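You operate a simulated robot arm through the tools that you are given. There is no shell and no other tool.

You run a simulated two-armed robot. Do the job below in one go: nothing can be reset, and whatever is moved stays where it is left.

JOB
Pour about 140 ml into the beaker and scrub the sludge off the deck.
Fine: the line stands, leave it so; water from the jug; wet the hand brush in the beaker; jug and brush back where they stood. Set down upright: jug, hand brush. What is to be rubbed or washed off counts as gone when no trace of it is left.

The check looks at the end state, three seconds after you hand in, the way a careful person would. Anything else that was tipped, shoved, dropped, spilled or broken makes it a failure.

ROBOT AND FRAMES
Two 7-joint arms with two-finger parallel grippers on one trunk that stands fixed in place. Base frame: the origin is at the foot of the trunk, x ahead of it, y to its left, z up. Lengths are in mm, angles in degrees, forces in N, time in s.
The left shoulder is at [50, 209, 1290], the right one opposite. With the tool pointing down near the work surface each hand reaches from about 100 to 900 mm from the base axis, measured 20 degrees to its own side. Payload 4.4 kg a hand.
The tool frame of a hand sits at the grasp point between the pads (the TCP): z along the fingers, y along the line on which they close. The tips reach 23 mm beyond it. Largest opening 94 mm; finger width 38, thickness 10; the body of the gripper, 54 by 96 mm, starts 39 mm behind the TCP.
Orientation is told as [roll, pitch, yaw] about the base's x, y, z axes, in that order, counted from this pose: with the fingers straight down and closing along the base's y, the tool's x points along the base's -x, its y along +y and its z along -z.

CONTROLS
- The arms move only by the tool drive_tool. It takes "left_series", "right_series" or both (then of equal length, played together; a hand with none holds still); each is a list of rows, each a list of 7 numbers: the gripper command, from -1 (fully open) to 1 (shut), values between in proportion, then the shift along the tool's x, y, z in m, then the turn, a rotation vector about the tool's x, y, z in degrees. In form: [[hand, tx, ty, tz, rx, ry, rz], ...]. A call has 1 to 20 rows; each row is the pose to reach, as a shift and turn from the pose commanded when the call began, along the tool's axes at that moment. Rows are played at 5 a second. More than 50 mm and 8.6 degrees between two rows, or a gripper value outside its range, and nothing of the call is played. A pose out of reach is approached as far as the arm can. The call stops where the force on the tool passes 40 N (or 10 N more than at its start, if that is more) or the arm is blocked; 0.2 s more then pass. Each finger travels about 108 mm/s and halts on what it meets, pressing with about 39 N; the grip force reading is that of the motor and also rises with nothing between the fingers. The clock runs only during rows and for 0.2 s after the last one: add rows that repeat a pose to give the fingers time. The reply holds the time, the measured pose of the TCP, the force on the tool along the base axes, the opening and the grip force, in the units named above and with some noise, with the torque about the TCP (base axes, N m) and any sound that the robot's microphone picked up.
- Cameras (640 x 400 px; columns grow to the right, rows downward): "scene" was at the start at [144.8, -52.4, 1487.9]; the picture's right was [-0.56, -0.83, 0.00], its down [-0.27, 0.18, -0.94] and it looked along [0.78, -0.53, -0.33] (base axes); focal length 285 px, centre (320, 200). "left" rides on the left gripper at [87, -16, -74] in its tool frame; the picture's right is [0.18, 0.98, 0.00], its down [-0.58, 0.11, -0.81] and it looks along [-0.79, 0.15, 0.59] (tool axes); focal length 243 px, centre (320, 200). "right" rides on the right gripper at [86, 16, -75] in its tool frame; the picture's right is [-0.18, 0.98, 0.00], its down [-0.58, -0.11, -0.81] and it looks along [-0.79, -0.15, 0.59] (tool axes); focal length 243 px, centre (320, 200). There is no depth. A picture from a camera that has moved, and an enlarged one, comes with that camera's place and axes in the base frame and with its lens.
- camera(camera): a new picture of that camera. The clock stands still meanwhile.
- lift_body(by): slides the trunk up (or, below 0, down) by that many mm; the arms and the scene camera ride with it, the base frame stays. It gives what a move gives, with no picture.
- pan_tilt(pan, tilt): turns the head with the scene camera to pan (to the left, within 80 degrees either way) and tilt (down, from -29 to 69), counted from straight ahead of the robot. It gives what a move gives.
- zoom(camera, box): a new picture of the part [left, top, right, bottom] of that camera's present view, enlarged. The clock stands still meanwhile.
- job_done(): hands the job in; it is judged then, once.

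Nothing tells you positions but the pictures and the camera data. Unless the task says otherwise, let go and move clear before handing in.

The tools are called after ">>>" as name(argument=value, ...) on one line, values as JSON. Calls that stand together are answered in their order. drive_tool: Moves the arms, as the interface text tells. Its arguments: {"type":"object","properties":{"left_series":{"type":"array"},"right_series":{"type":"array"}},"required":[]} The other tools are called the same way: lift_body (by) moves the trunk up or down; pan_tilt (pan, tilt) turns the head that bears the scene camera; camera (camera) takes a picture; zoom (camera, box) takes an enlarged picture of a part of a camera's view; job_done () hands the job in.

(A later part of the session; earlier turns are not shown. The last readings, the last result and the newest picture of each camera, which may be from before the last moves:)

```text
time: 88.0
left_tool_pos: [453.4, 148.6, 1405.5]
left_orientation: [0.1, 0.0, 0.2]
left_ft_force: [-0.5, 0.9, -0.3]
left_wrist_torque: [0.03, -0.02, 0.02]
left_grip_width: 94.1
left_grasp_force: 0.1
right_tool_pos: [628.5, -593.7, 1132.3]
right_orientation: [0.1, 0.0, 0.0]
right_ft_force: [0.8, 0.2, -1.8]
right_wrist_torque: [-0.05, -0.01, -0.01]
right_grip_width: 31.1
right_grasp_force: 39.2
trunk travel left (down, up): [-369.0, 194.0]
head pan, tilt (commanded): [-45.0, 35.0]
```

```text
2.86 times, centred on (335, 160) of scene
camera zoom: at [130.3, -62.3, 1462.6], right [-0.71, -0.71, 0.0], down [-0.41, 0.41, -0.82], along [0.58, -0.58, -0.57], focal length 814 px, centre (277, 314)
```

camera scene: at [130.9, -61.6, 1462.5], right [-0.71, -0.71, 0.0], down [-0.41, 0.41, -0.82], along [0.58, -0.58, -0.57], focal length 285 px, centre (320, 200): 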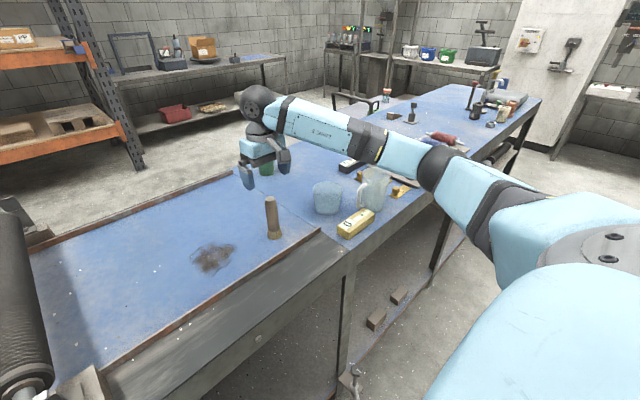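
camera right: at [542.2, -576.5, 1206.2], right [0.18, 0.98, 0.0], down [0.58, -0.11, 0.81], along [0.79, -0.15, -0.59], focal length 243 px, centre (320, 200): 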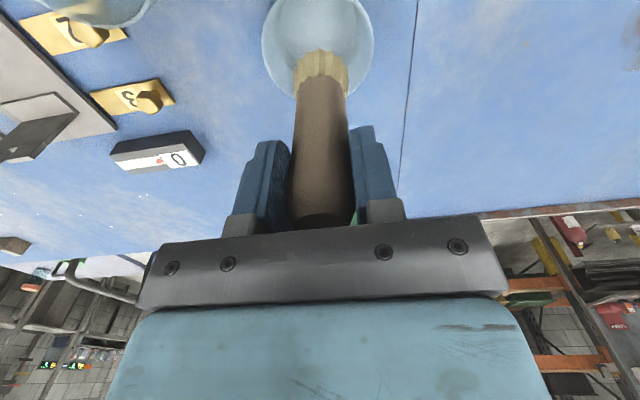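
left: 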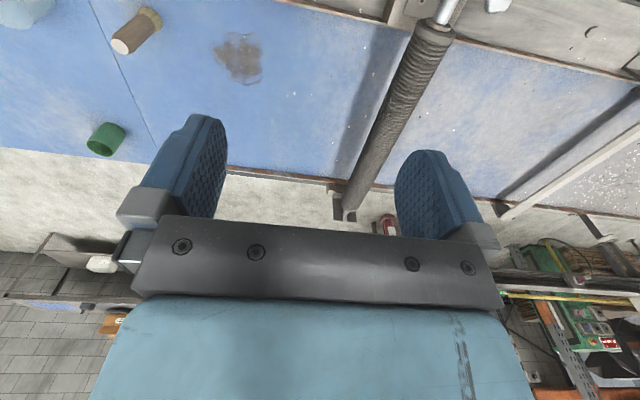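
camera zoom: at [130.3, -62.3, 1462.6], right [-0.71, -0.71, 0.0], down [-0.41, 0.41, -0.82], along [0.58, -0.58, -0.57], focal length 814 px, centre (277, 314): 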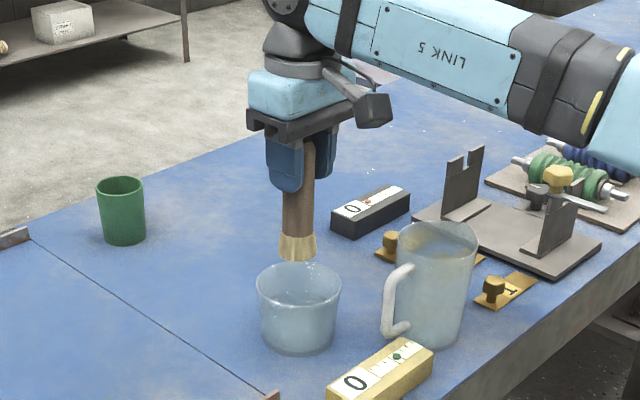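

Aligned. I dip the bristles into the water, leaving ~5 mm to the floor of the beaker.

>>> drive_tool(right_series=[[1, 0, 0, 0.01, 0, 0, 0], [1, 0, 0, 0.025, 0, 0, 0], [1, 0, 0, 0.04, 0, 0, 0], [1, 0, 0, 0.053, 0, 0, 0], [1, 0, 0, 0.063, 0, 0, 0], [1, 0, 0, 0.071, 0, 0, 0], [1, 0, 0, 0.078, 0, 0, 0], [1, 0, 0, 0.085, 0, 0, 0], [1, 0, 0, 0.091, 0, 0, 0], [1, 0, 0, 0.097, 0, 0, 0], [1, 0, 0, 0.097, 0, 0, 0], [1, 0, 0, 0.097, 0, 0, 0], [1, 0, 0, 0.097, 0, 0, 0], [1, 0, 0, 0.097, 0, 0, 0], [1, 0, 0, 0.097, 0, 0, 0]])

>>> zoom(camera="scene", box=[270, 120, 400, 230])

```text
time: 91.2
left_tool_pos: [453.8, 148.4, 1405.0]
left_orientation: [-0.1, 0.0, 0.2]
left_ft_force: [0.8, 0.1, 0.1]
left_wrist_torque: [0.0, -0.02, 0.01]
left_grip_width: 94.1
left_grasp_force: 0.1
right_tool_pos: [627.8, -594.6, 1034.0]
right_orientation: [0.0, 0.1, 0.2]
right_ft_force: [-0.1, 0.0, -0.7]
right_wrist_torque: [0.01, 0.01, 0.01]
right_grip_width: 31.5
right_grasp_force: 39.4
trunk travel left (down, up): [-369.0, 194.0]
head pan, tilt (commanded): [-45.0, 35.0]
```

```text
3.64 times, centred on (335, 175) of scene
camera zoom: at [130.3, -62.4, 1462.6], right [-0.71, -0.71, 0.0], down [-0.41, 0.41, -0.82], along [0.58, -0.58, -0.57], focal length 1036 px, centre (266, 291)
```

zoom: 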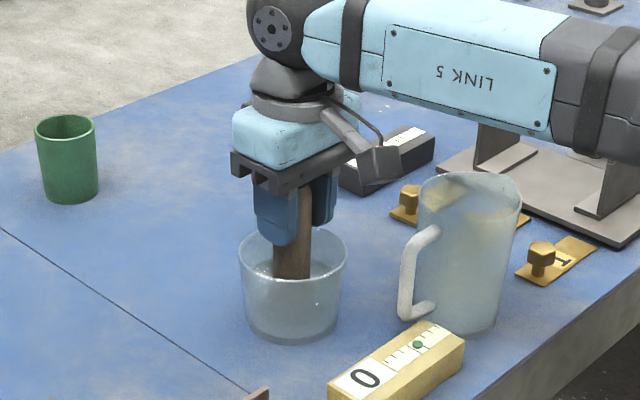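

Bristles are wet. I lift slowly, let them drip inside the beaker, then rise clear.

>>> drive_tool(right_series=[[1, 0, 0, -0.008, 0, 0, 0], [1, 0, 0, -0.016, 0, 0, 0], [1, 0, 0, -0.024, 0, 0, 0], [1, 0, 0, -0.032, 0, 0, 0], [1, 0, 0, -0.04, 0, 0, 0], [1, 0, 0, -0.04, 0, 0, 0], [1, 0, 0, -0.04, 0, 0, 0], [1, 0, 0, -0.04, 0, 0, 0], [1, 0, 0, -0.04, 0, 0, 0], [1, 0, 0, -0.04, 0, 0, 0], [1, 0, 0, -0.04, 0, 0, 0], [1, 0, 0, -0.04, 0, 0, 0], [1, 0, 0, -0.04, 0, 0, 0], [1, 0, 0, -0.05, 0, 0, 0], [1, 0, 0, -0.065, 0, 0, 0], [1, 0, 0, -0.08, 0, 0, 0], [1, 0, 0, -0.095, 0, 0, 0], [1, 0, 0, -0.107, 0, 0, 0], [1, 0, 0, -0.107, 0, 0, 0]])

>>> zoom(camera="scene", box=[270, 120, 400, 230])

>>> zoom(camera="scene", box=[170, 220, 270, 290])

```text
time: 95.2
left_tool_pos: [452.2, 148.6, 1405.4]
left_orientation: [0.0, 0.1, 0.1]
left_ft_force: [0.0, -0.6, 0.2]
left_wrist_torque: [0.0, -0.03, -0.03]
left_grip_width: 93.8
left_grasp_force: 0.0
right_tool_pos: [627.4, -593.5, 1140.4]
right_orientation: [0.0, 0.0, -0.1]
right_ft_force: [-0.1, -0.6, -1.1]
right_wrist_torque: [0.03, 0.04, 0.01]
right_grip_width: 31.1
right_grasp_force: 39.5
trunk travel left (down, up): [-369.0, 194.0]
head pan, tilt (commanded): [-45.0, 35.0]
```

```text
3.64 times, centred on (335, 175) of scene
camera zoom: at [130.3, -62.5, 1462.6], right [-0.71, -0.71, 0.0], down [-0.41, 0.41, -0.82], along [0.58, -0.58, -0.57], focal length 1036 px, centre (266, 291)
```

zoom: 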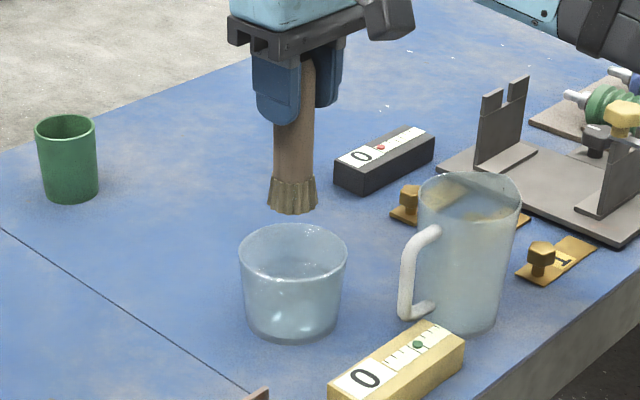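

```text
5.71 times, centred on (220, 255) of scene
camera zoom: at [130.3, -62.5, 1462.6], right [-0.71, -0.71, 0.0], down [-0.41, 0.41, -0.82], along [0.58, -0.58, -0.57], focal length 1628 px, centre (891, -114)
```

zoom: 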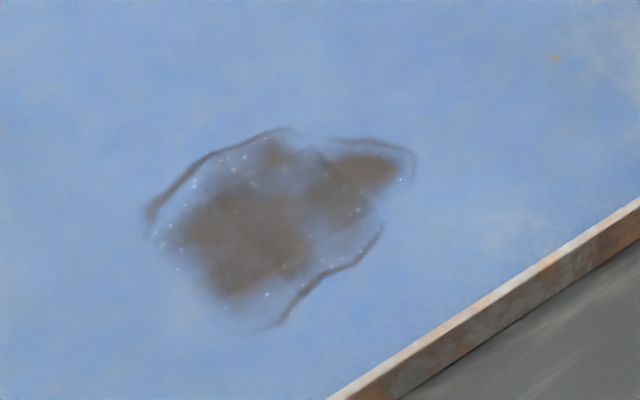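

The bristles are visibly wet. The sludge spans about x 630–740, y -296…-185. I carry the brush over to the stain's near-left corner, 20 mm above the deck.

>>> drive_tool(right_series=[[1, 0, 0.008, 0, 0, 0, 0], [1, 0, 0.025, 0, 0, 0, 0], [1, -0.001, 0.05, 0, 0, 0, 0], [1, -0.001, 0.078, 0, 0, 0, 0], [1, -0.001, 0.106, 0, 0, 0, 0], [1, -0.002, 0.134, 0, 0, 0, 0], [1, -0.002, 0.162, 0, 0, 0, 0], [1, -0.002, 0.19, 0, 0, 0, 0], [1, -0.002, 0.218, 0, 0, 0, 0], [1, -0.003, 0.246, 0, 0, 0, 0], [1, -0.003, 0.274, 0, 0, 0, 0], [1, -0.003, 0.302, 0, 0, 0, 0], [1, -0.003, 0.33, 0.005, 0, 0, 0], [1, -0.004, 0.355, 0.015, 0, 0, 0], [1, -0.004, 0.377, 0.03, 0, 0, 0], [1, -0.004, 0.394, 0.048, 0, 0, 0], [1, -0.004, 0.405, 0.066, 0, 0, 0], [1, -0.004, 0.411, 0.084, 0, 0, 0], [1, -0.004, 0.412, 0.097, 0, 0, 0], [1, -0.004, 0.412, 0.1, 0, 0, 0]])

>>> camera(camera="right")

>>> camera(camera="scene")

```text
time: 99.4
left_tool_pos: [453.7, 149.5, 1404.5]
left_orientation: [0.0, 0.0, 0.0]
left_ft_force: [-0.4, -0.3, -0.3]
left_wrist_torque: [-0.01, 0.01, 0.0]
left_grip_width: 94.2
left_grasp_force: 0.1
right_tool_pos: [633.3, -180.7, 1040.3]
right_orientation: [0.0, 0.0, 0.0]
right_ft_force: [-0.6, 0.6, -1.6]
right_wrist_torque: [0.03, 0.03, 0.0]
right_grip_width: 31.3
right_grasp_force: 39.3
trunk travel left (down, up): [-369.0, 194.0]
head pan, tilt (commanded): [-45.0, 35.0]
```

```text
taken
camera right: at [546.5, -163.8, 1116.1], right [0.18, 0.98, 0.0], down [0.58, -0.11, 0.81], along [0.79, -0.15, -0.59], focal length 243 px, centre (320, 200)
```

right: 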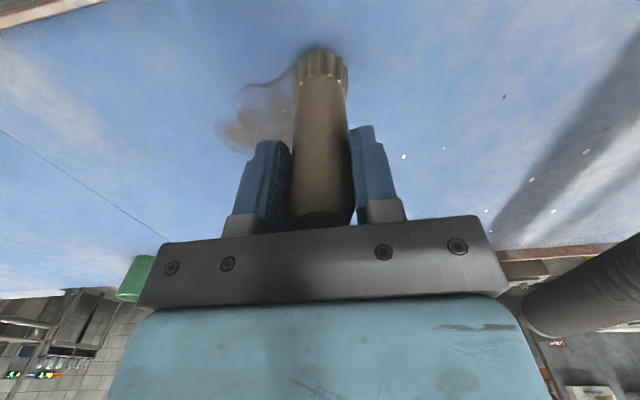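

```text
taken
camera scene: at [130.2, -62.1, 1462.6], right [-0.71, -0.71, 0.0], down [-0.41, 0.41, -0.82], along [0.58, -0.58, -0.57], focal length 285 px, centre (320, 200)
```

scene: 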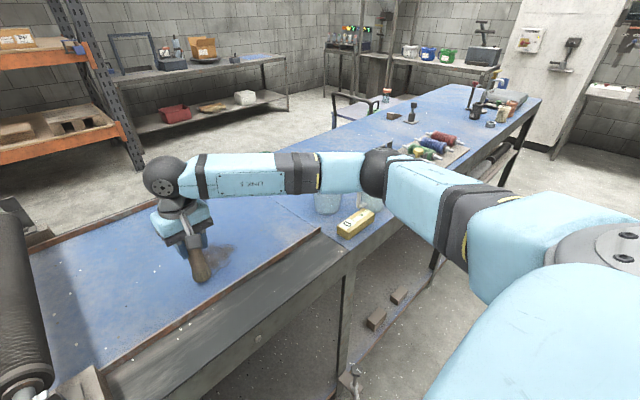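

The brush hangs just beside the stain corner. I lower until contact and read the force.

>>> drive_tool(right_series=[[1, 0, 0, 0.006, 0, 0, 0], [1, 0, 0, 0.012, 0, 0, 0], [1, 0, 0, 0.016, 0, 0, 0], [1, 0, 0, 0.018, 0, 0, 0], [1, 0, 0, 0.019, 0, 0, 0], [1, 0, 0, 0.019, 0, 0, 0]])

>>> drive_tool(right_series=[[1, 0, 0, 0.001, 0, 0, 0], [1, 0, 0, 0.002, 0, 0, 0], [1, 0, 0, 0.002, 0, 0, 0]])

```text
time: 100.8
left_tool_pos: [451.6, 149.0, 1405.1]
left_orientation: [0.1, 0.0, 0.1]
left_ft_force: [-0.3, 0.5, 0.5]
left_wrist_torque: [0.0, 0.02, 0.01]
left_grip_width: 94.0
left_grasp_force: 0.2
right_tool_pos: [631.3, -181.8, 1023.5]
right_orientation: [0.1, -0.1, 0.0]
right_ft_force: [3.0, -2.2, 6.3]
right_wrist_torque: [-0.18, -0.13, 0.01]
right_grip_width: 31.3
right_grasp_force: 39.2
trunk travel left (down, up): [-369.0, 194.0]
head pan, tilt (commanded): [-45.0, 35.0]
```

```text
time: 101.6
left_tool_pos: [449.8, 148.3, 1406.1]
left_orientation: [0.1, -0.1, 0.1]
left_ft_force: [-0.1, -0.3, 0.1]
left_wrist_torque: [-0.01, -0.04, -0.04]
left_grip_width: 93.9
left_grasp_force: 0.1
right_tool_pos: [632.0, -181.0, 1024.3]
right_orientation: [0.0, -0.2, 0.0]
right_ft_force: [7.4, -6.1, 21.8]
right_wrist_torque: [-0.52, -0.41, 0.04]
right_grip_width: 31.4
right_grasp_force: 38.3
trunk travel left (down, up): [-369.0, 194.0]
head pan, tilt (commanded): [-45.0, 35.0]
```

Good contact (~7 N/mm). I back off 1 mm to ~14 N and begin overlapping strokes across the stain.

>>> drive_tool(right_series=[[1, 0, -0.02, -0.001, 0, 0, 0], [1, 0, -0.04, -0.001, 0, 0, 0], [1, 0, -0.06, -0.001, 0, 0, 0], [1, 0, -0.08, -0.001, 0, 0, 0], [1, 0, -0.1, -0.001, 0, 0, 0], [1, 0, -0.118, -0.001, 0, 0, 0], [1, -0.015, -0.118, -0.001, 0, 0, 0], [1, -0.015, -0.098, -0.001, 0, 0, 0], [1, -0.015, -0.078, -0.001, 0, 0, 0], [1, -0.015, -0.058, -0.001, 0, 0, 0], [1, -0.015, -0.038, -0.001, 0, 0, 0], [1, -0.015, -0.018, -0.001, 0, 0, 0], [1, -0.015, 0, -0.001, 0, 0, 0], [1, -0.03, 0, -0.001, 0, 0, 0], [1, -0.03, -0.02, -0.001, 0, 0, 0], [1, -0.03, -0.04, -0.001, 0, 0, 0], [1, -0.03, -0.06, -0.001, 0, 0, 0], [1, -0.03, -0.08, -0.001, 0, 0, 0], [1, -0.03, -0.1, -0.001, 0, 0, 0], [1, -0.03, -0.118, -0.001, 0, 0, 0]])

>>> camera(camera="right")

>>> zoom(camera="scene", box=[150, 180, 290, 290])

```text
time: 105.8
left_tool_pos: [451.6, 150.0, 1405.4]
left_orientation: [-0.1, -0.1, 0.1]
left_ft_force: [-0.6, -0.8, -0.3]
left_wrist_torque: [-0.02, 0.03, 0.01]
left_grip_width: 94.2
left_grasp_force: 0.0
right_tool_pos: [659.5, -300.6, 1023.4]
right_orientation: [0.0, -0.2, 0.0]
right_ft_force: [1.2, 4.4, 13.6]
right_wrist_torque: [0.36, -0.03, -0.03]
right_grip_width: 31.3
right_grasp_force: 38.9
trunk travel left (down, up): [-369.0, 194.0]
head pan, tilt (commanded): [-45.0, 35.0]
```

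```text
taken
camera right: at [574.1, -283.0, 1097.9], right [0.18, 0.98, 0.0], down [0.58, -0.11, 0.81], along [0.79, -0.15, -0.59], focal length 243 px, centre (320, 200)
```

right: 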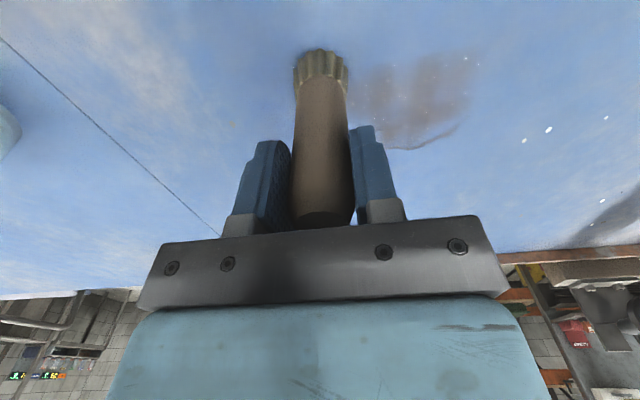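

```text
3.64 times, centred on (220, 235) of scene
camera zoom: at [128.3, -61.5, 1462.9], right [-0.71, -0.71, 0.0], down [-0.4, 0.41, -0.82], along [0.58, -0.58, -0.57], focal length 1036 px, centre (684, 73)
```

zoom: 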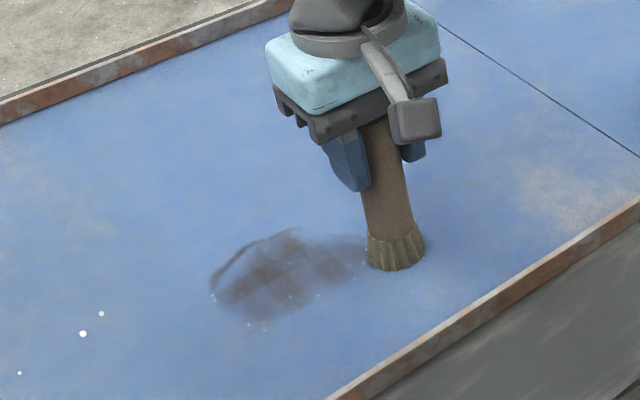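

The scrubbing works — the swept area is coming clean. I continue with the next lines.

>>> drive_tool(right_series=[[1, -0.015, 0, 0, 0, 0, 0], [1, -0.015, 0.02, 0, 0, 0, 0], [1, -0.015, 0.04, 0, 0, 0, 0], [1, -0.015, 0.06, 0, 0, 0, 0], [1, -0.015, 0.08, 0, 0, 0, 0], [1, -0.015, 0.1, 0, 0, 0, 0], [1, -0.015, 0.118, 0, 0, 0, 0], [1, -0.03, 0.118, 0, 0, 0, 0], [1, -0.03, 0.098, 0, 0, 0, 0], [1, -0.03, 0.078, 0, 0, 0, 0], [1, -0.03, 0.058, 0, 0, 0, 0], [1, -0.03, 0.038, 0, 0, 0, 0], [1, -0.03, 0.018, 0, 0, 0, 0], [1, -0.03, 0, 0, 0, 0, 0], [1, -0.045, 0, 0, 0, 0, 0], [1, -0.045, 0.024, 0, 0, 0, 0], [1, -0.045, 0.048, 0, 0, 0, 0], [1, -0.045, 0.072, 0, 0, 0, 0], [1, -0.045, 0.096, 0, 0, 0, 0], [1, -0.045, 0.118, 0, 0, 0, 0]])

>>> zoom(camera="scene", box=[150, 180, 290, 290])

```text
time: 110.0
left_tool_pos: [451.6, 149.2, 1406.3]
left_orientation: [-0.1, -0.1, 0.1]
left_ft_force: [-0.5, -0.5, -1.4]
left_wrist_torque: [-0.01, -0.01, 0.01]
left_grip_width: 94.1
left_grasp_force: 0.0
right_tool_pos: [705.2, -180.0, 1024.5]
right_orientation: [0.0, -0.1, 0.0]
right_ft_force: [-0.2, -1.2, 7.0]
right_wrist_torque: [-0.19, -0.06, -0.05]
right_grip_width: 31.2
right_grasp_force: 39.0
trunk travel left (down, up): [-369.0, 194.0]
head pan, tilt (commanded): [-45.0, 35.0]
```

```text
3.64 times, centred on (220, 235) of scene
camera zoom: at [129.0, -61.6, 1462.8], right [-0.71, -0.71, 0.0], down [-0.4, 0.41, -0.82], along [0.58, -0.58, -0.57], focal length 1036 px, centre (684, 73)
```

zoom: 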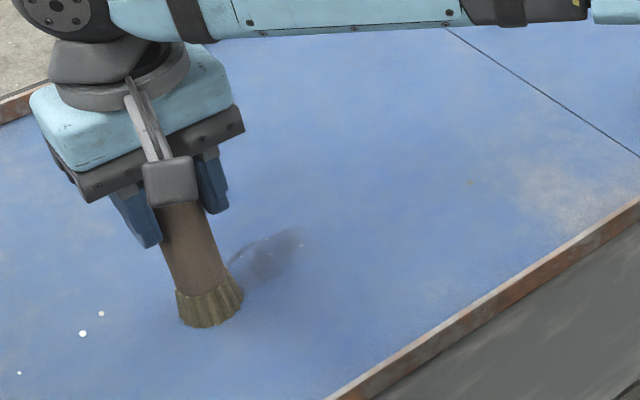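

Nearly gone; the far strip remains. I continue with the far lines, pressing 1 mm more.

>>> drive_tool(right_series=[[1, -0.015, 0, 0.001, 0, 0, 0], [1, -0.015, -0.02, 0.001, 0, 0, 0], [1, -0.015, -0.04, 0.001, 0, 0, 0], [1, -0.015, -0.06, 0.001, 0, 0, 0], [1, -0.015, -0.08, 0.001, 0, 0, 0], [1, -0.015, -0.1, 0.001, 0, 0, 0], [1, -0.015, -0.118, 0.001, 0, 0, 0], [1, -0.03, -0.118, 0.001, 0, 0, 0], [1, -0.03, -0.098, 0.001, 0, 0, 0], [1, -0.03, -0.078, 0.001, 0, 0, 0], [1, -0.03, -0.058, 0.001, 0, 0, 0], [1, -0.03, -0.038, 0.001, 0, 0, 0], [1, -0.03, -0.018, 0.001, 0, 0, 0], [1, -0.03, 0, 0.001, 0, 0, 0], [1, -0.044, 0, 0.001, 0, 0, 0], [1, -0.044, -0.024, 0.001, 0, 0, 0], [1, -0.044, -0.048, 0.001, 0, 0, 0], [1, -0.044, -0.072, 0.001, 0, 0, 0], [1, -0.044, -0.096, 0.001, 0, 0, 0], [1, -0.044, -0.118, 0.001, 0, 0, 0]])

>>> zoom(camera="scene", box=[150, 180, 290, 290])

>>> camera(camera="right")

```text
time: 114.2
left_tool_pos: [449.6, 151.4, 1405.2]
left_orientation: [-0.2, -0.2, 0.1]
left_ft_force: [0.4, 0.2, -0.3]
left_wrist_torque: [-0.02, 0.0, -0.02]
left_grip_width: 93.8
left_grasp_force: 0.0
right_tool_pos: [748.8, -297.6, 1022.6]
right_orientation: [0.1, -0.2, 0.0]
right_ft_force: [0.5, 6.4, 19.1]
right_wrist_torque: [0.59, -0.17, 0.01]
right_grip_width: 31.0
right_grasp_force: 38.7
trunk travel left (down, up): [-369.0, 194.0]
head pan, tilt (commanded): [-45.0, 35.0]
```

```text
3.64 times, centred on (220, 235) of scene
camera zoom: at [127.1, -60.7, 1463.1], right [-0.71, -0.71, 0.0], down [-0.4, 0.4, -0.82], along [0.58, -0.58, -0.57], focal length 1036 px, centre (684, 73)
```

zoom: 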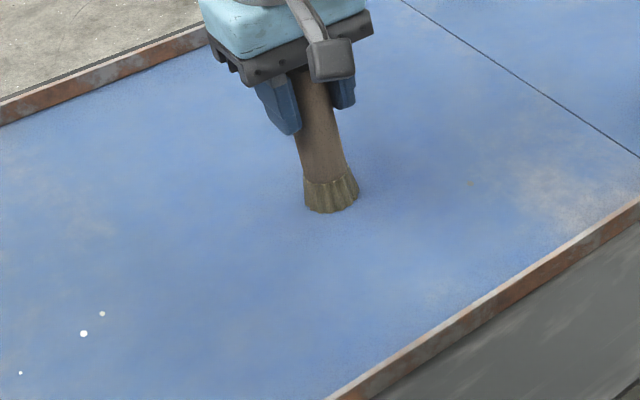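

```text
taken
camera right: at [663.0, -280.5, 1097.7], right [0.18, 0.98, 0.0], down [0.58, -0.11, 0.81], along [0.79, -0.15, -0.59], focal length 243 px, centre (320, 200)
```

right: 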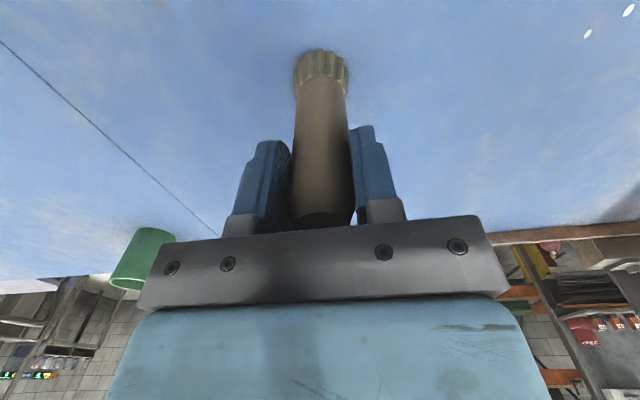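

The stain looks gone. I lift the brush aside and inspect the deck closely for any residue.

>>> drive_tool(right_series=[[1, 0, 0, -0.005, 0, 0, 0], [1, 0, 0, -0.02, 0, 0, 0], [1, 0, -0.01, -0.04, 0, 0, 0], [1, 0.01, -0.04, -0.05, 0, 0, 0], [1, 0.03, -0.07, -0.05, 0, 0, 0], [1, 0.06, -0.1, -0.05, 0, 0, 0], [1, 0.09, -0.13, -0.05, 0, 0, 0], [1, 0.09, -0.15, -0.05, 0, 0, 0]])

>>> zoom(camera="scene", box=[170, 215, 270, 290])

>>> zoom(camera="scene", box=[190, 225, 250, 275])

>>> camera(camera="right")

```text
time: 116.0
left_tool_pos: [452.5, 149.8, 1404.6]
left_orientation: [0.0, 0.1, 0.1]
left_ft_force: [-0.5, 0.2, -0.2]
left_wrist_torque: [0.01, 0.05, -0.02]
left_grip_width: 94.0
left_grasp_force: 0.1
right_tool_pos: [660.3, -449.5, 1071.2]
right_orientation: [0.0, -0.1, 0.0]
right_ft_force: [0.6, 0.3, -1.5]
right_wrist_torque: [-0.02, 0.01, 0.0]
right_grip_width: 31.2
right_grasp_force: 39.1
trunk travel left (down, up): [-369.0, 194.0]
head pan, tilt (commanded): [-45.0, 35.0]
```

```text
5.33 times, centred on (220, 252) of scene
camera zoom: at [130.9, -62.2, 1462.5], right [-0.71, -0.71, 0.0], down [-0.41, 0.41, -0.82], along [0.58, -0.58, -0.57], focal length 1520 px, centre (853, -80)
```

zoom: 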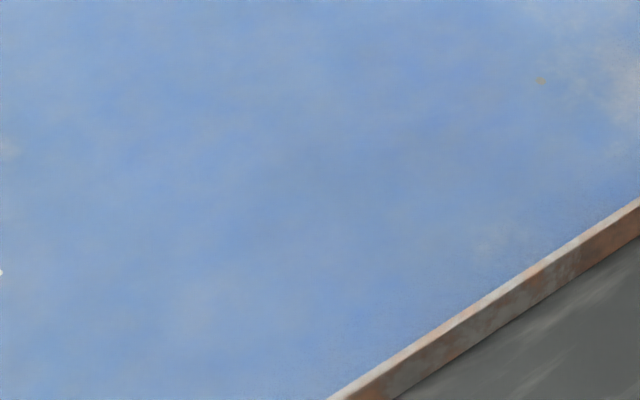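

```text
8.00 times, centred on (220, 250) of scene
camera zoom: at [130.9, -62.2, 1462.5], right [-0.71, -0.71, 0.0], down [-0.41, 0.41, -0.82], along [0.58, -0.58, -0.57], focal length 2280 px, centre (1120, -200)
```

zoom: 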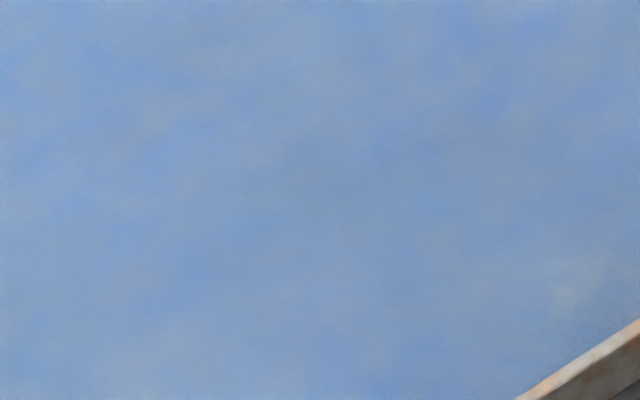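

```text
taken
camera right: at [574.2, -433.3, 1145.9], right [0.18, 0.98, 0.0], down [0.58, -0.11, 0.81], along [0.79, -0.15, -0.59], focal length 243 px, centre (320, 200)
```

right: 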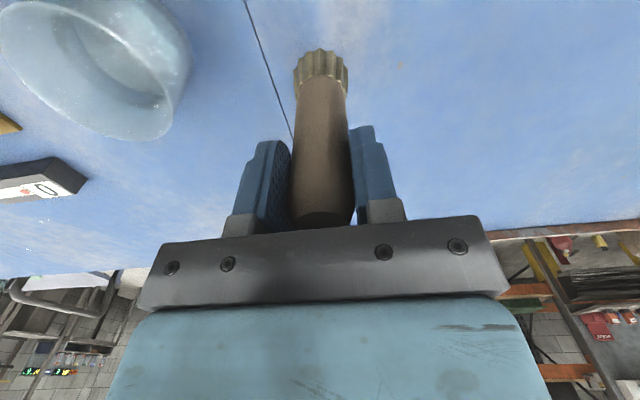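

No visible trace remains, but for thoroughness I'll re-wet the brush and make a second pass with cross strokes. First back above the beaker.

>>> drive_tool(right_series=[[1, 0, 0, -0.015, 0, 0, 0], [1, 0, 0, -0.035, 0, 0, 0], [1, 0, 0, -0.055, 0, 0, 0], [1, 0.002, -0.008, -0.068, 0, 0, 0], [1, 0.006, -0.025, -0.071, 0, 0, 0], [1, 0.011, -0.047, -0.071, 0, 0, 0], [1, 0.016, -0.07, -0.071, 0, 0, 0], [1, 0.022, -0.094, -0.071, 0, 0, 0], [1, 0.027, -0.118, -0.071, 0, 0, 0], [1, 0.031, -0.136, -0.071, 0, 0, 0], [1, 0.033, -0.144, -0.071, 0, 0, 0], [1, 0.033, -0.144, -0.071, 0, 0, 0]])

>>> zoom(camera="scene", box=[270, 90, 400, 230])

```text
time: 118.6
left_tool_pos: [453.3, 149.3, 1404.0]
left_orientation: [-0.1, 0.0, 0.2]
left_ft_force: [-0.3, 0.4, 0.3]
left_wrist_torque: [0.02, 0.01, 0.01]
left_grip_width: 94.1
left_grasp_force: 0.1
right_tool_pos: [628.6, -593.5, 1141.7]
right_orientation: [-0.1, 0.0, -0.1]
right_ft_force: [1.3, -0.7, -1.3]
right_wrist_torque: [0.01, -0.03, -0.01]
right_grip_width: 30.9
right_grasp_force: 39.3
trunk travel left (down, up): [-369.0, 194.0]
head pan, tilt (commanded): [-45.0, 35.0]
```

```text
2.86 times, centred on (335, 160) of scene
camera zoom: at [130.4, -62.3, 1462.6], right [-0.71, -0.71, 0.0], down [-0.41, 0.41, -0.82], along [0.58, -0.58, -0.57], focal length 814 px, centre (277, 314)
```

zoom: 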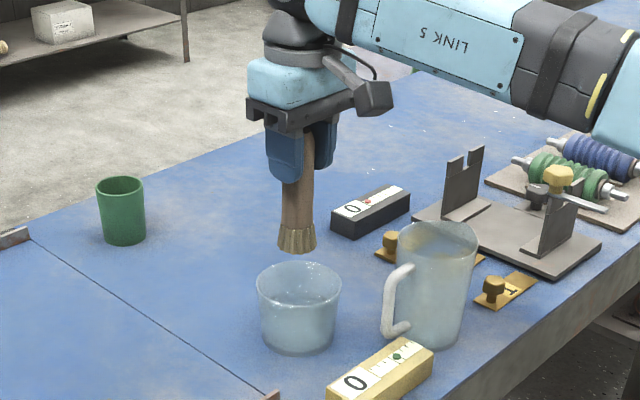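

Aligned again over the beaker; dipping, dwelling briefly, letting it drip and rising.

>>> drive_tool(right_series=[[1, 0, 0, 0.015, 0, 0, 0], [1, 0, 0, 0.033, 0, 0, 0], [1, 0, 0, 0.05, 0, 0, 0], [1, 0, 0, 0.065, 0, 0, 0], [1, 0, 0, 0.078, 0, 0, 0], [1, 0, 0, 0.089, 0, 0, 0], [1, 0, 0, 0.099, 0, 0, 0], [1, 0, 0, 0.107, 0, 0, 0], [1, 0, 0, 0.107, 0, 0, 0], [1, 0, 0, 0.107, 0, 0, 0], [1, 0, 0, 0.107, 0, 0, 0]])

>>> drive_tool(right_series=[[1, 0, 0, -0.008, 0, 0, 0], [1, 0, 0, -0.016, 0, 0, 0], [1, 0, 0, -0.024, 0, 0, 0], [1, 0, 0, -0.032, 0, 0, 0], [1, 0, 0, -0.04, 0, 0, 0], [1, 0, 0, -0.04, 0, 0, 0], [1, 0, 0, -0.04, 0, 0, 0], [1, 0, 0, -0.04, 0, 0, 0], [1, 0, 0, -0.04, 0, 0, 0], [1, 0, 0, -0.04, 0, 0, 0], [1, 0, 0, -0.04, 0, 0, 0], [1, 0, 0, -0.04, 0, 0, 0], [1, 0, 0, -0.04, 0, 0, 0], [1, 0, 0, -0.05, 0, 0, 0], [1, 0, 0, -0.065, 0, 0, 0], [1, 0, 0, -0.08, 0, 0, 0], [1, 0, 0, -0.095, 0, 0, 0], [1, 0, 0, -0.107, 0, 0, 0], [1, 0, 0, -0.107, 0, 0, 0]])

>>> zoom(camera="scene", box=[270, 90, 400, 230])

```text
time: 121.0
left_tool_pos: [452.5, 149.6, 1404.4]
left_orientation: [0.0, -0.1, 0.1]
left_ft_force: [0.0, 0.2, 0.8]
left_wrist_torque: [-0.01, -0.01, 0.01]
left_grip_width: 94.1
left_grasp_force: 0.0
right_tool_pos: [628.7, -593.6, 1033.8]
right_orientation: [0.0, 0.0, 0.0]
right_ft_force: [0.3, -0.3, -1.0]
right_wrist_torque: [0.01, 0.01, -0.03]
right_grip_width: 31.1
right_grasp_force: 39.2
trunk travel left (down, up): [-369.0, 194.0]
head pan, tilt (commanded): [-45.0, 35.0]
```

```text
time: 125.0
left_tool_pos: [452.8, 148.8, 1405.2]
left_orientation: [0.0, 0.0, 0.1]
left_ft_force: [0.1, 0.0, 0.5]
left_wrist_torque: [0.0, -0.01, -0.01]
left_grip_width: 94.0
left_grasp_force: 0.1
right_tool_pos: [628.8, -593.4, 1141.9]
right_orientation: [0.0, 0.0, 0.0]
right_ft_force: [0.1, -0.5, -1.7]
right_wrist_torque: [0.0, 0.01, -0.02]
right_grip_width: 31.4
right_grasp_force: 38.8
trunk travel left (down, up): [-369.0, 194.0]
head pan, tilt (commanded): [-45.0, 35.0]
```

```text
2.86 times, centred on (335, 160) of scene
camera zoom: at [130.4, -62.5, 1462.6], right [-0.71, -0.71, 0.0], down [-0.41, 0.41, -0.82], along [0.58, -0.58, -0.57], focal length 814 px, centre (277, 314)
```

zoom: 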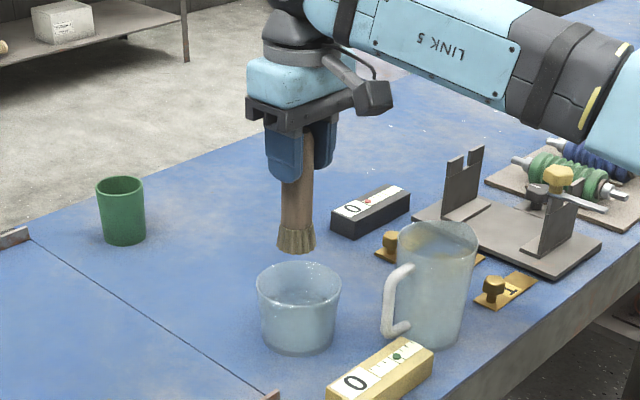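

Brush re-wetted. I return to the stain area, this time to its right near corner (628,-300), just above the deck.

>>> drive_tool(right_series=[[1, 0, 0.008, 0, 0, 0, 0], [1, 0, 0.026, 0, 0, 0, 0], [1, 0, 0.05, 0, 0, 0, 0], [1, 0, 0.077, 0, 0, 0, 0], [1, 0, 0.104, 0, 0, 0, 0], [1, 0, 0.131, 0, 0, 0, 0], [1, 0, 0.158, 0, 0, 0, 0], [1, 0, 0.185, 0, 0, 0, 0], [1, 0, 0.212, 0.005, 0, 0, 0], [1, 0, 0.238, 0.016, 0, 0, 0], [1, 0, 0.262, 0.032, 0, 0, 0], [1, 0, 0.28, 0.05, 0, 0, 0], [1, 0, 0.29, 0.07, 0, 0, 0], [1, 0, 0.294, 0.09, 0, 0, 0], [1, 0, 0.294, 0.106, 0, 0, 0], [1, 0, 0.294, 0.114, 0, 0, 0], [1, 0, 0.294, 0.117, 0, 0, 0], [1, 0, 0.294, 0.118, 0, 0, 0]])

>>> drive_tool(right_series=[[1, 0, 0, 0.001, 0, 0, 0], [1, 0, 0, 0.002, 0, 0, 0], [1, 0, 0, 0.002, 0, 0, 0]])

```text
time: 128.8
left_tool_pos: [451.5, 148.8, 1404.2]
left_orientation: [0.1, 0.1, 0.1]
left_ft_force: [-0.3, -0.4, -0.8]
left_wrist_torque: [0.05, 0.04, 0.0]
left_grip_width: 94.1
left_grasp_force: 0.0
right_tool_pos: [628.0, -299.5, 1024.0]
right_orientation: [0.1, -0.1, -0.1]
right_ft_force: [0.3, -1.0, 2.4]
right_wrist_torque: [0.0, -0.15, -0.01]
right_grip_width: 31.2
right_grasp_force: 39.1
trunk travel left (down, up): [-369.0, 194.0]
head pan, tilt (commanded): [-45.0, 35.0]
```

```text
time: 129.6
left_tool_pos: [450.4, 149.7, 1405.9]
left_orientation: [0.0, -0.1, 0.0]
left_ft_force: [0.0, 0.1, -0.3]
left_wrist_torque: [-0.01, 0.01, 0.05]
left_grip_width: 94.0
left_grasp_force: 0.1
right_tool_pos: [626.8, -299.5, 1024.9]
right_orientation: [0.0, -0.3, 0.0]
right_ft_force: [4.6, -4.4, 21.8]
right_wrist_torque: [-0.21, -0.42, 0.02]
right_grip_width: 31.4
right_grasp_force: 39.0
trunk travel left (down, up): [-369.0, 194.0]
head pan, tilt (commanded): [-45.0, 35.0]
```

>>> drive_tool(right_series=[[1, -0.02, 0, -0.0005, 0, 0, 0], [1, -0.04, 0, -0.0005, 0, 0, 0], [1, -0.06, 0, -0.0005, 0, 0, 0], [1, -0.08, 0, -0.0005, 0, 0, 0], [1, -0.1, 0, -0.0005, 0, 0, 0], [1, -0.122, 0, -0.0005, 0, 0, 0], [1, -0.122, 0.015, -0.0005, 0, 0, 0], [1, -0.1, 0.015, -0.0005, 0, 0, 0], [1, -0.08, 0.015, -0.0005, 0, 0, 0], [1, -0.06, 0.015, -0.0005, 0, 0, 0], [1, -0.04, 0.015, -0.0005, 0, 0, 0], [1, -0.02, 0.015, -0.0005, 0, 0, 0], [1, 0, 0.015, -0.0005, 0, 0, 0], [1, 0, 0.03, -0.0005, 0, 0, 0], [1, -0.02, 0.03, -0.0005, 0, 0, 0], [1, -0.04, 0.03, -0.0005, 0, 0, 0], [1, -0.06, 0.03, -0.0005, 0, 0, 0], [1, -0.08, 0.03, -0.0005, 0, 0, 0], [1, -0.1, 0.03, -0.0005, 0, 0, 0], [1, -0.122, 0.03, -0.0005, 0, 0, 0]])

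>>> drive_tool(right_series=[[1, 0, 0.015, 0, 0, 0, 0], [1, 0.022, 0.015, 0, 0, 0, 0], [1, 0.042, 0.015, 0, 0, 0, 0], [1, 0.062, 0.015, 0, 0, 0, 0], [1, 0.082, 0.015, 0, 0, 0, 0], [1, 0.102, 0.015, 0, 0, 0, 0], [1, 0.122, 0.015, 0, 0, 0, 0], [1, 0.122, 0.03, 0, 0, 0, 0], [1, 0.102, 0.03, 0, 0, 0, 0], [1, 0.082, 0.03, 0, 0, 0, 0], [1, 0.062, 0.03, 0, 0, 0, 0], [1, 0.042, 0.03, 0, 0, 0, 0], [1, 0.022, 0.03, 0, 0, 0, 0], [1, 0, 0.03, 0, 0, 0, 0], [1, 0, 0.045, 0, 0, 0, 0], [1, 0.022, 0.045, 0, 0, 0, 0], [1, 0.047, 0.045, 0, 0, 0, 0], [1, 0.072, 0.045, 0, 0, 0, 0], [1, 0.097, 0.045, 0, 0, 0, 0], [1, 0.122, 0.045, 0, 0, 0, 0]])

>>> drive_tool(right_series=[[1, 0, 0.015, 0, 0, 0, 0], [1, -0.022, 0.015, 0, 0, 0, 0], [1, -0.042, 0.015, 0, 0, 0, 0], [1, -0.062, 0.015, 0, 0, 0, 0], [1, -0.082, 0.015, 0, 0, 0, 0], [1, -0.102, 0.015, 0, 0, 0, 0], [1, -0.122, 0.015, 0, 0, 0, 0], [1, -0.122, 0.03, 0, 0, 0, 0], [1, -0.102, 0.03, 0, 0, 0, 0], [1, -0.082, 0.03, 0, 0, 0, 0], [1, -0.062, 0.03, 0, 0, 0, 0], [1, -0.042, 0.03, 0, 0, 0, 0], [1, -0.022, 0.03, 0, 0, 0, 0], [1, 0, 0.03, 0, 0, 0, 0], [1, 0, 0.043, 0, 0, 0, 0], [1, -0.022, 0.043, 0, 0, 0, 0], [1, -0.047, 0.043, 0, 0, 0, 0], [1, -0.072, 0.043, 0, 0, 0, 0], [1, -0.097, 0.043, 0, 0, 0, 0], [1, -0.122, 0.043, 0, 0, 0, 0]])

>>> camera(camera="scene")

```text
time: 133.8
left_tool_pos: [451.1, 149.8, 1404.8]
left_orientation: [-0.2, 0.0, 0.1]
left_ft_force: [-0.1, 0.0, 0.2]
left_wrist_torque: [0.03, 0.02, -0.03]
left_grip_width: 93.9
left_grasp_force: 0.1
right_tool_pos: [750.4, -268.4, 1024.0]
right_orientation: [-0.1, 0.0, 0.0]
right_ft_force: [-1.9, -1.2, 9.2]
right_wrist_torque: [0.01, 0.0, 0.02]
right_grip_width: 31.2
right_grasp_force: 39.0
trunk travel left (down, up): [-369.0, 194.0]
head pan, tilt (commanded): [-45.0, 35.0]
```

```text
time: 138.0
left_tool_pos: [451.7, 149.1, 1405.8]
left_orientation: [-0.1, 0.0, 0.1]
left_ft_force: [0.4, 0.3, -0.4]
left_wrist_torque: [-0.01, -0.02, -0.01]
left_grip_width: 93.8
left_grasp_force: 0.0
right_tool_pos: [627.0, -224.7, 1022.1]
right_orientation: [0.1, -0.2, 0.0]
right_ft_force: [3.5, 0.2, 16.1]
right_wrist_torque: [0.02, -0.42, 0.08]
right_grip_width: 31.1
right_grasp_force: 38.9
trunk travel left (down, up): [-369.0, 194.0]
head pan, tilt (commanded): [-45.0, 35.0]
```

```text
time: 142.2
left_tool_pos: [450.1, 150.5, 1404.5]
left_orientation: [-0.1, -0.1, 0.2]
left_ft_force: [-0.5, 0.1, -0.9]
left_wrist_torque: [-0.03, 0.0, 0.03]
left_grip_width: 93.9
left_grasp_force: 0.1
right_tool_pos: [749.6, -181.7, 1023.9]
right_orientation: [0.1, -0.1, 0.0]
right_ft_force: [-2.6, -1.6, 11.2]
right_wrist_torque: [0.0, 0.19, 0.0]
right_grip_width: 31.5
right_grasp_force: 38.9
trunk travel left (down, up): [-369.0, 194.0]
head pan, tilt (commanded): [-45.0, 35.0]
```

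```text
taken
camera scene: at [128.2, -61.3, 1462.9], right [-0.71, -0.71, 0.0], down [-0.4, 0.4, -0.82], along [0.58, -0.58, -0.57], focal length 285 px, centre (320, 200)
```

scene: 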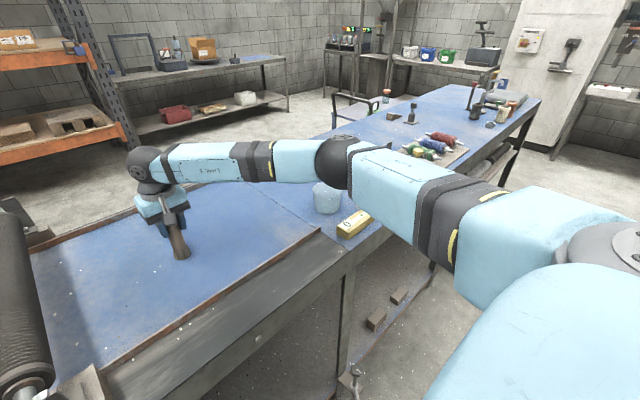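

Second pass done. I lift the brush and return it above its original standing spot.

>>> drive_tool(right_series=[[1, 0, 0, -0.005, 0, 0, 0], [1, 0, 0, -0.018, 0, 0, 0], [1, 0, 0, -0.035, 0, 0, 0], [1, 0.005, -0.01, -0.045, 0, 0, 0], [1, 0.016, -0.032, -0.0475, 0, 0, 0], [1, 0.028, -0.056, -0.0475, 0, 0, 0], [1, 0.04, -0.08, -0.0475, 0, 0, 0], [1, 0.052, -0.104, -0.0475, 0, 0, 0], [1, 0.064, -0.128, -0.0475, 0, 0, 0], [1, 0.076, -0.152, -0.0475, 0, 0, 0], [1, 0.088, -0.176, -0.0475, 0, 0, 0], [1, 0.099, -0.196, -0.0475, 0, 0, 0], [1, 0.106, -0.21, -0.0475, 0, 0, 0], [1, 0.108, -0.2145, -0.0475, 0, 0, 0], [1, 0.108, -0.2145, -0.0475, 0, 0, 0]])

>>> zoom(camera="scene", box=[160, 180, 320, 290])

>>> zoom(camera="scene", box=[170, 215, 270, 290])

>>> camera(camera="right")

```text
time: 145.4
left_tool_pos: [451.8, 149.8, 1407.0]
left_orientation: [-0.1, 0.0, 0.0]
left_ft_force: [-0.1, -0.3, 0.2]
left_wrist_torque: [0.01, -0.01, -0.01]
left_grip_width: 93.9
left_grasp_force: 0.1
right_tool_pos: [642.4, -396.6, 1070.8]
right_orientation: [-0.1, 0.0, -0.1]
right_ft_force: [0.1, -0.6, -1.6]
right_wrist_torque: [-0.02, -0.01, 0.0]
right_grip_width: 31.3
right_grasp_force: 38.5
trunk travel left (down, up): [-369.0, 194.0]
head pan, tilt (commanded): [-45.0, 35.0]
```

```text
3.64 times, centred on (240, 235) of scene
camera zoom: at [130.2, -62.3, 1462.6], right [-0.71, -0.71, 0.0], down [-0.41, 0.41, -0.82], along [0.58, -0.58, -0.57], focal length 1036 px, centre (611, 73)
```

zoom: 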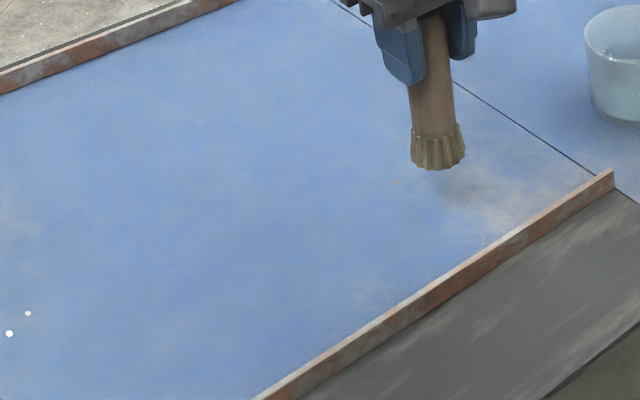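

```text
5.33 times, centred on (220, 252) of scene
camera zoom: at [130.2, -62.3, 1462.6], right [-0.71, -0.71, 0.0], down [-0.41, 0.41, -0.82], along [0.58, -0.58, -0.57], focal length 1520 px, centre (853, -80)
```

zoom: 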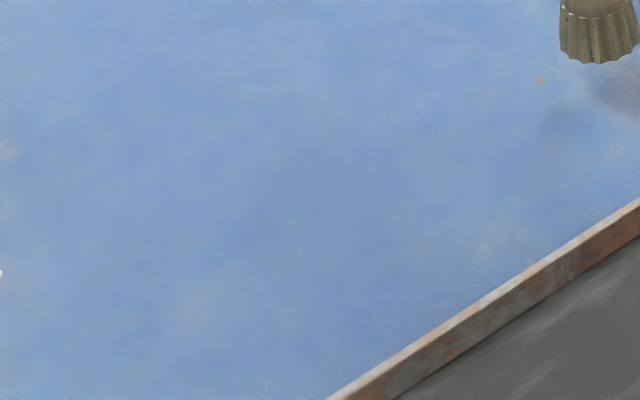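

```text
taken
camera right: at [556.1, -379.0, 1145.4], right [0.18, 0.98, 0.0], down [0.58, -0.11, 0.81], along [0.79, -0.15, -0.59], focal length 243 px, centre (320, 200)
```

right: 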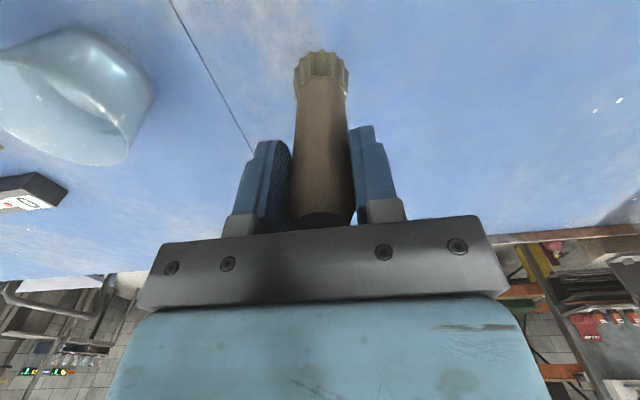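

>>> zoom(camera="scene", box=[245, 215, 285, 240])

```text
16.00 times, centred on (265, 228) of scene
camera zoom: at [130.2, -62.3, 1462.6], right [-0.71, -0.71, 0.0], down [-0.41, 0.41, -0.82], along [0.58, -0.58, -0.57], focal length 4560 px, centre (1200, -240)
```

zoom: 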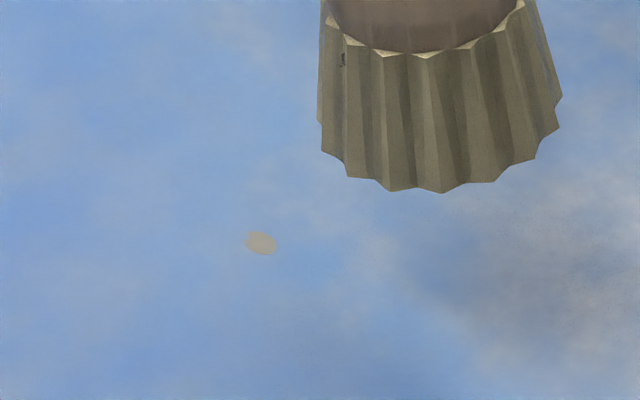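

The deck is clean (the tiny tan fleck was there before, part of the surface). Now I lower the brush onto its spot.

>>> drive_tool(right_series=[[1, 0, 0, 0.008, 0, 0, 0], [1, 0, 0, 0.018, 0, 0, 0], [1, 0, 0, 0.028, 0, 0, 0], [1, 0, 0, 0.036, 0, 0, 0], [1, 0, 0, 0.041, 0, 0, 0], [1, 0, 0, 0.044, 0, 0, 0], [1, 0, 0, 0.044, 0, 0, 0]])

>>> drive_tool(right_series=[[1, 0, 0, 0.001, 0, 0, 0], [1, 0, 0, 0.002, 0, 0, 0], [1, 0, 0, 0.002, 0, 0, 0]])

>>> drive_tool(right_series=[[1, 0, 0, 0.0005, 0, 0, 0], [1, 0, 0, 0.0005, 0, 0, 0]])

```text
time: 147.0
left_tool_pos: [451.8, 147.9, 1405.9]
left_orientation: [0.0, -0.1, 0.1]
left_ft_force: [0.1, -0.1, -0.2]
left_wrist_torque: [-0.01, 0.03, -0.02]
left_grip_width: 94.1
left_grasp_force: 0.0
right_tool_pos: [642.6, -396.0, 1024.9]
right_orientation: [0.0, -0.1, 0.1]
right_ft_force: [0.3, 0.4, -1.6]
right_wrist_torque: [0.01, 0.03, 0.0]
right_grip_width: 31.1
right_grasp_force: 38.6
trunk travel left (down, up): [-369.0, 194.0]
head pan, tilt (commanded): [-45.0, 35.0]
```

```text
time: 147.8
left_tool_pos: [452.2, 149.1, 1405.9]
left_orientation: [0.1, 0.0, 0.1]
left_ft_force: [0.5, 0.2, 0.4]
left_wrist_torque: [0.01, -0.01, 0.0]
left_grip_width: 94.1
left_grasp_force: 0.1
right_tool_pos: [642.1, -396.6, 1023.8]
right_orientation: [0.0, 0.1, 0.0]
right_ft_force: [-0.4, -0.7, -2.3]
right_wrist_torque: [0.01, 0.0, 0.0]
right_grip_width: 31.3
right_grasp_force: 39.4
trunk travel left (down, up): [-369.0, 194.0]
head pan, tilt (commanded): [-45.0, 35.0]
```

```text
time: 148.4
left_tool_pos: [452.3, 149.1, 1404.9]
left_orientation: [0.0, 0.0, 0.1]
left_ft_force: [0.2, 0.1, -0.9]
left_wrist_torque: [-0.01, 0.01, 0.0]
left_grip_width: 94.0
left_grasp_force: 0.1
right_tool_pos: [642.2, -396.4, 1023.2]
right_orientation: [0.0, 0.0, 0.0]
right_ft_force: [-0.7, -0.4, -0.1]
right_wrist_torque: [-0.08, -0.06, -0.02]
right_grip_width: 30.9
right_grasp_force: 38.6
trunk travel left (down, up): [-369.0, 194.0]
head pan, tilt (commanded): [-45.0, 35.0]
```

>>> drive_tool(right_series=[[1, 0, 0, 0.0005, 0, 0, 0], [1, 0, 0, 0.001, 0, 0, 0], [1, 0, 0, 0.001, 0, 0, 0]])

>>> zoom(camera="scene", box=[220, 160, 320, 250])

```text
time: 149.2
left_tool_pos: [452.3, 149.6, 1404.8]
left_orientation: [0.0, 0.0, 0.0]
left_ft_force: [0.2, -0.1, -0.1]
left_wrist_torque: [0.01, -0.05, 0.05]
left_grip_width: 94.1
left_grasp_force: 0.1
right_tool_pos: [640.2, -397.2, 1023.9]
right_orientation: [-0.1, -0.2, 0.1]
right_ft_force: [2.6, -2.3, 8.0]
right_wrist_torque: [-0.09, -0.29, -0.01]
right_grip_width: 31.3
right_grasp_force: 39.1
trunk travel left (down, up): [-369.0, 194.0]
head pan, tilt (commanded): [-45.0, 35.0]
```

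```text
4.44 times, centred on (270, 205) of scene
camera zoom: at [129.3, -61.8, 1462.8], right [-0.71, -0.71, 0.0], down [-0.41, 0.41, -0.82], along [0.58, -0.58, -0.57], focal length 1266 px, centre (542, 178)
```

zoom: 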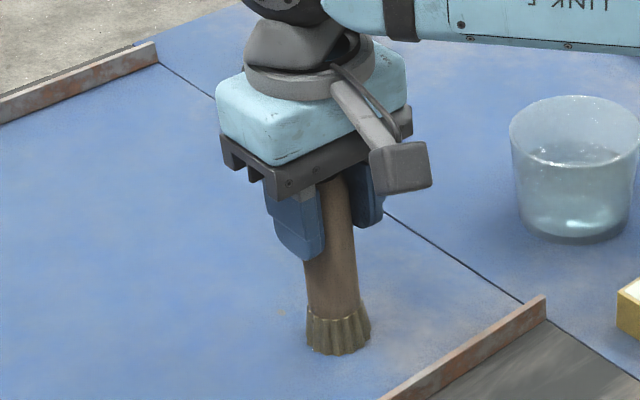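

Seated with 8 N. I ease off slightly and open the fingers gradually.

>>> drive_tool(right_series=[[1, 0, 0, -0.0006, 0, 0, 0], [1, 0, 0, -0.0008, 0, 0, 0], [0.3, 0, 0, -0.0008, 0, 0, 0], [0.22, 0, 0, -0.0008, 0, 0, 0], [0.1, 0, 0, -0.0008, 0, 0, 0], [-0.1, 0, 0, -0.0008, 0, 0, 0], [-0.4, 0, 0, -0.0008, 0, 0, 0], [-0.7, 0, 0, -0.0008, 0, 0, 0], [-1, 0, 0, -0.0008, 0, 0, 0], [-1, 0, 0, -0.0008, 0, 0, 0]])

>>> camera(camera="right")

>>> zoom(camera="scene", box=[220, 160, 320, 250])

```text
time: 151.4
left_tool_pos: [452.1, 149.6, 1405.2]
left_orientation: [0.0, 0.0, 0.1]
left_ft_force: [-0.1, -0.5, -1.0]
left_wrist_torque: [-0.01, -0.03, -0.01]
left_grip_width: 93.8
left_grasp_force: 0.0
right_tool_pos: [641.9, -395.3, 1023.7]
right_orientation: [0.0, -0.1, -0.1]
right_ft_force: [-0.1, -0.2, 0.5]
right_wrist_torque: [0.02, -0.01, 0.02]
right_grip_width: 94.1
right_grasp_force: 0.1
trunk travel left (down, up): [-369.0, 194.0]
head pan, tilt (commanded): [-45.0, 35.0]
```

```text
taken
camera right: at [555.7, -378.9, 1098.3], right [0.18, 0.98, 0.0], down [0.58, -0.11, 0.81], along [0.79, -0.15, -0.59], focal length 243 px, centre (320, 200)
```

right: 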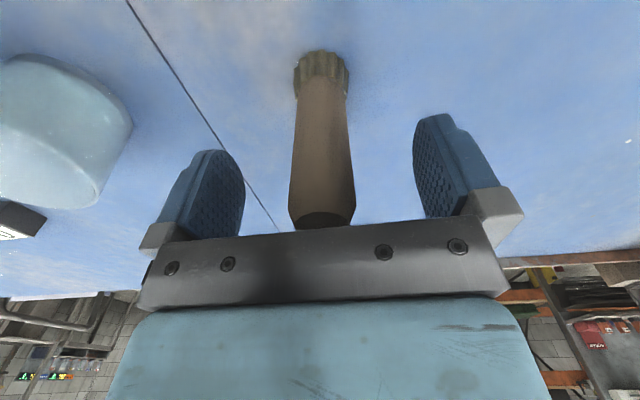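

```text
4.44 times, centred on (270, 205) of scene
camera zoom: at [130.1, -62.2, 1462.6], right [-0.71, -0.71, 0.0], down [-0.41, 0.41, -0.82], along [0.58, -0.58, -0.57], focal length 1266 px, centre (542, 178)
```

zoom: 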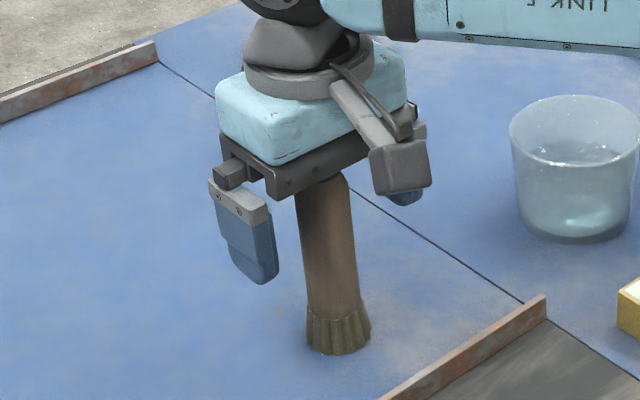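

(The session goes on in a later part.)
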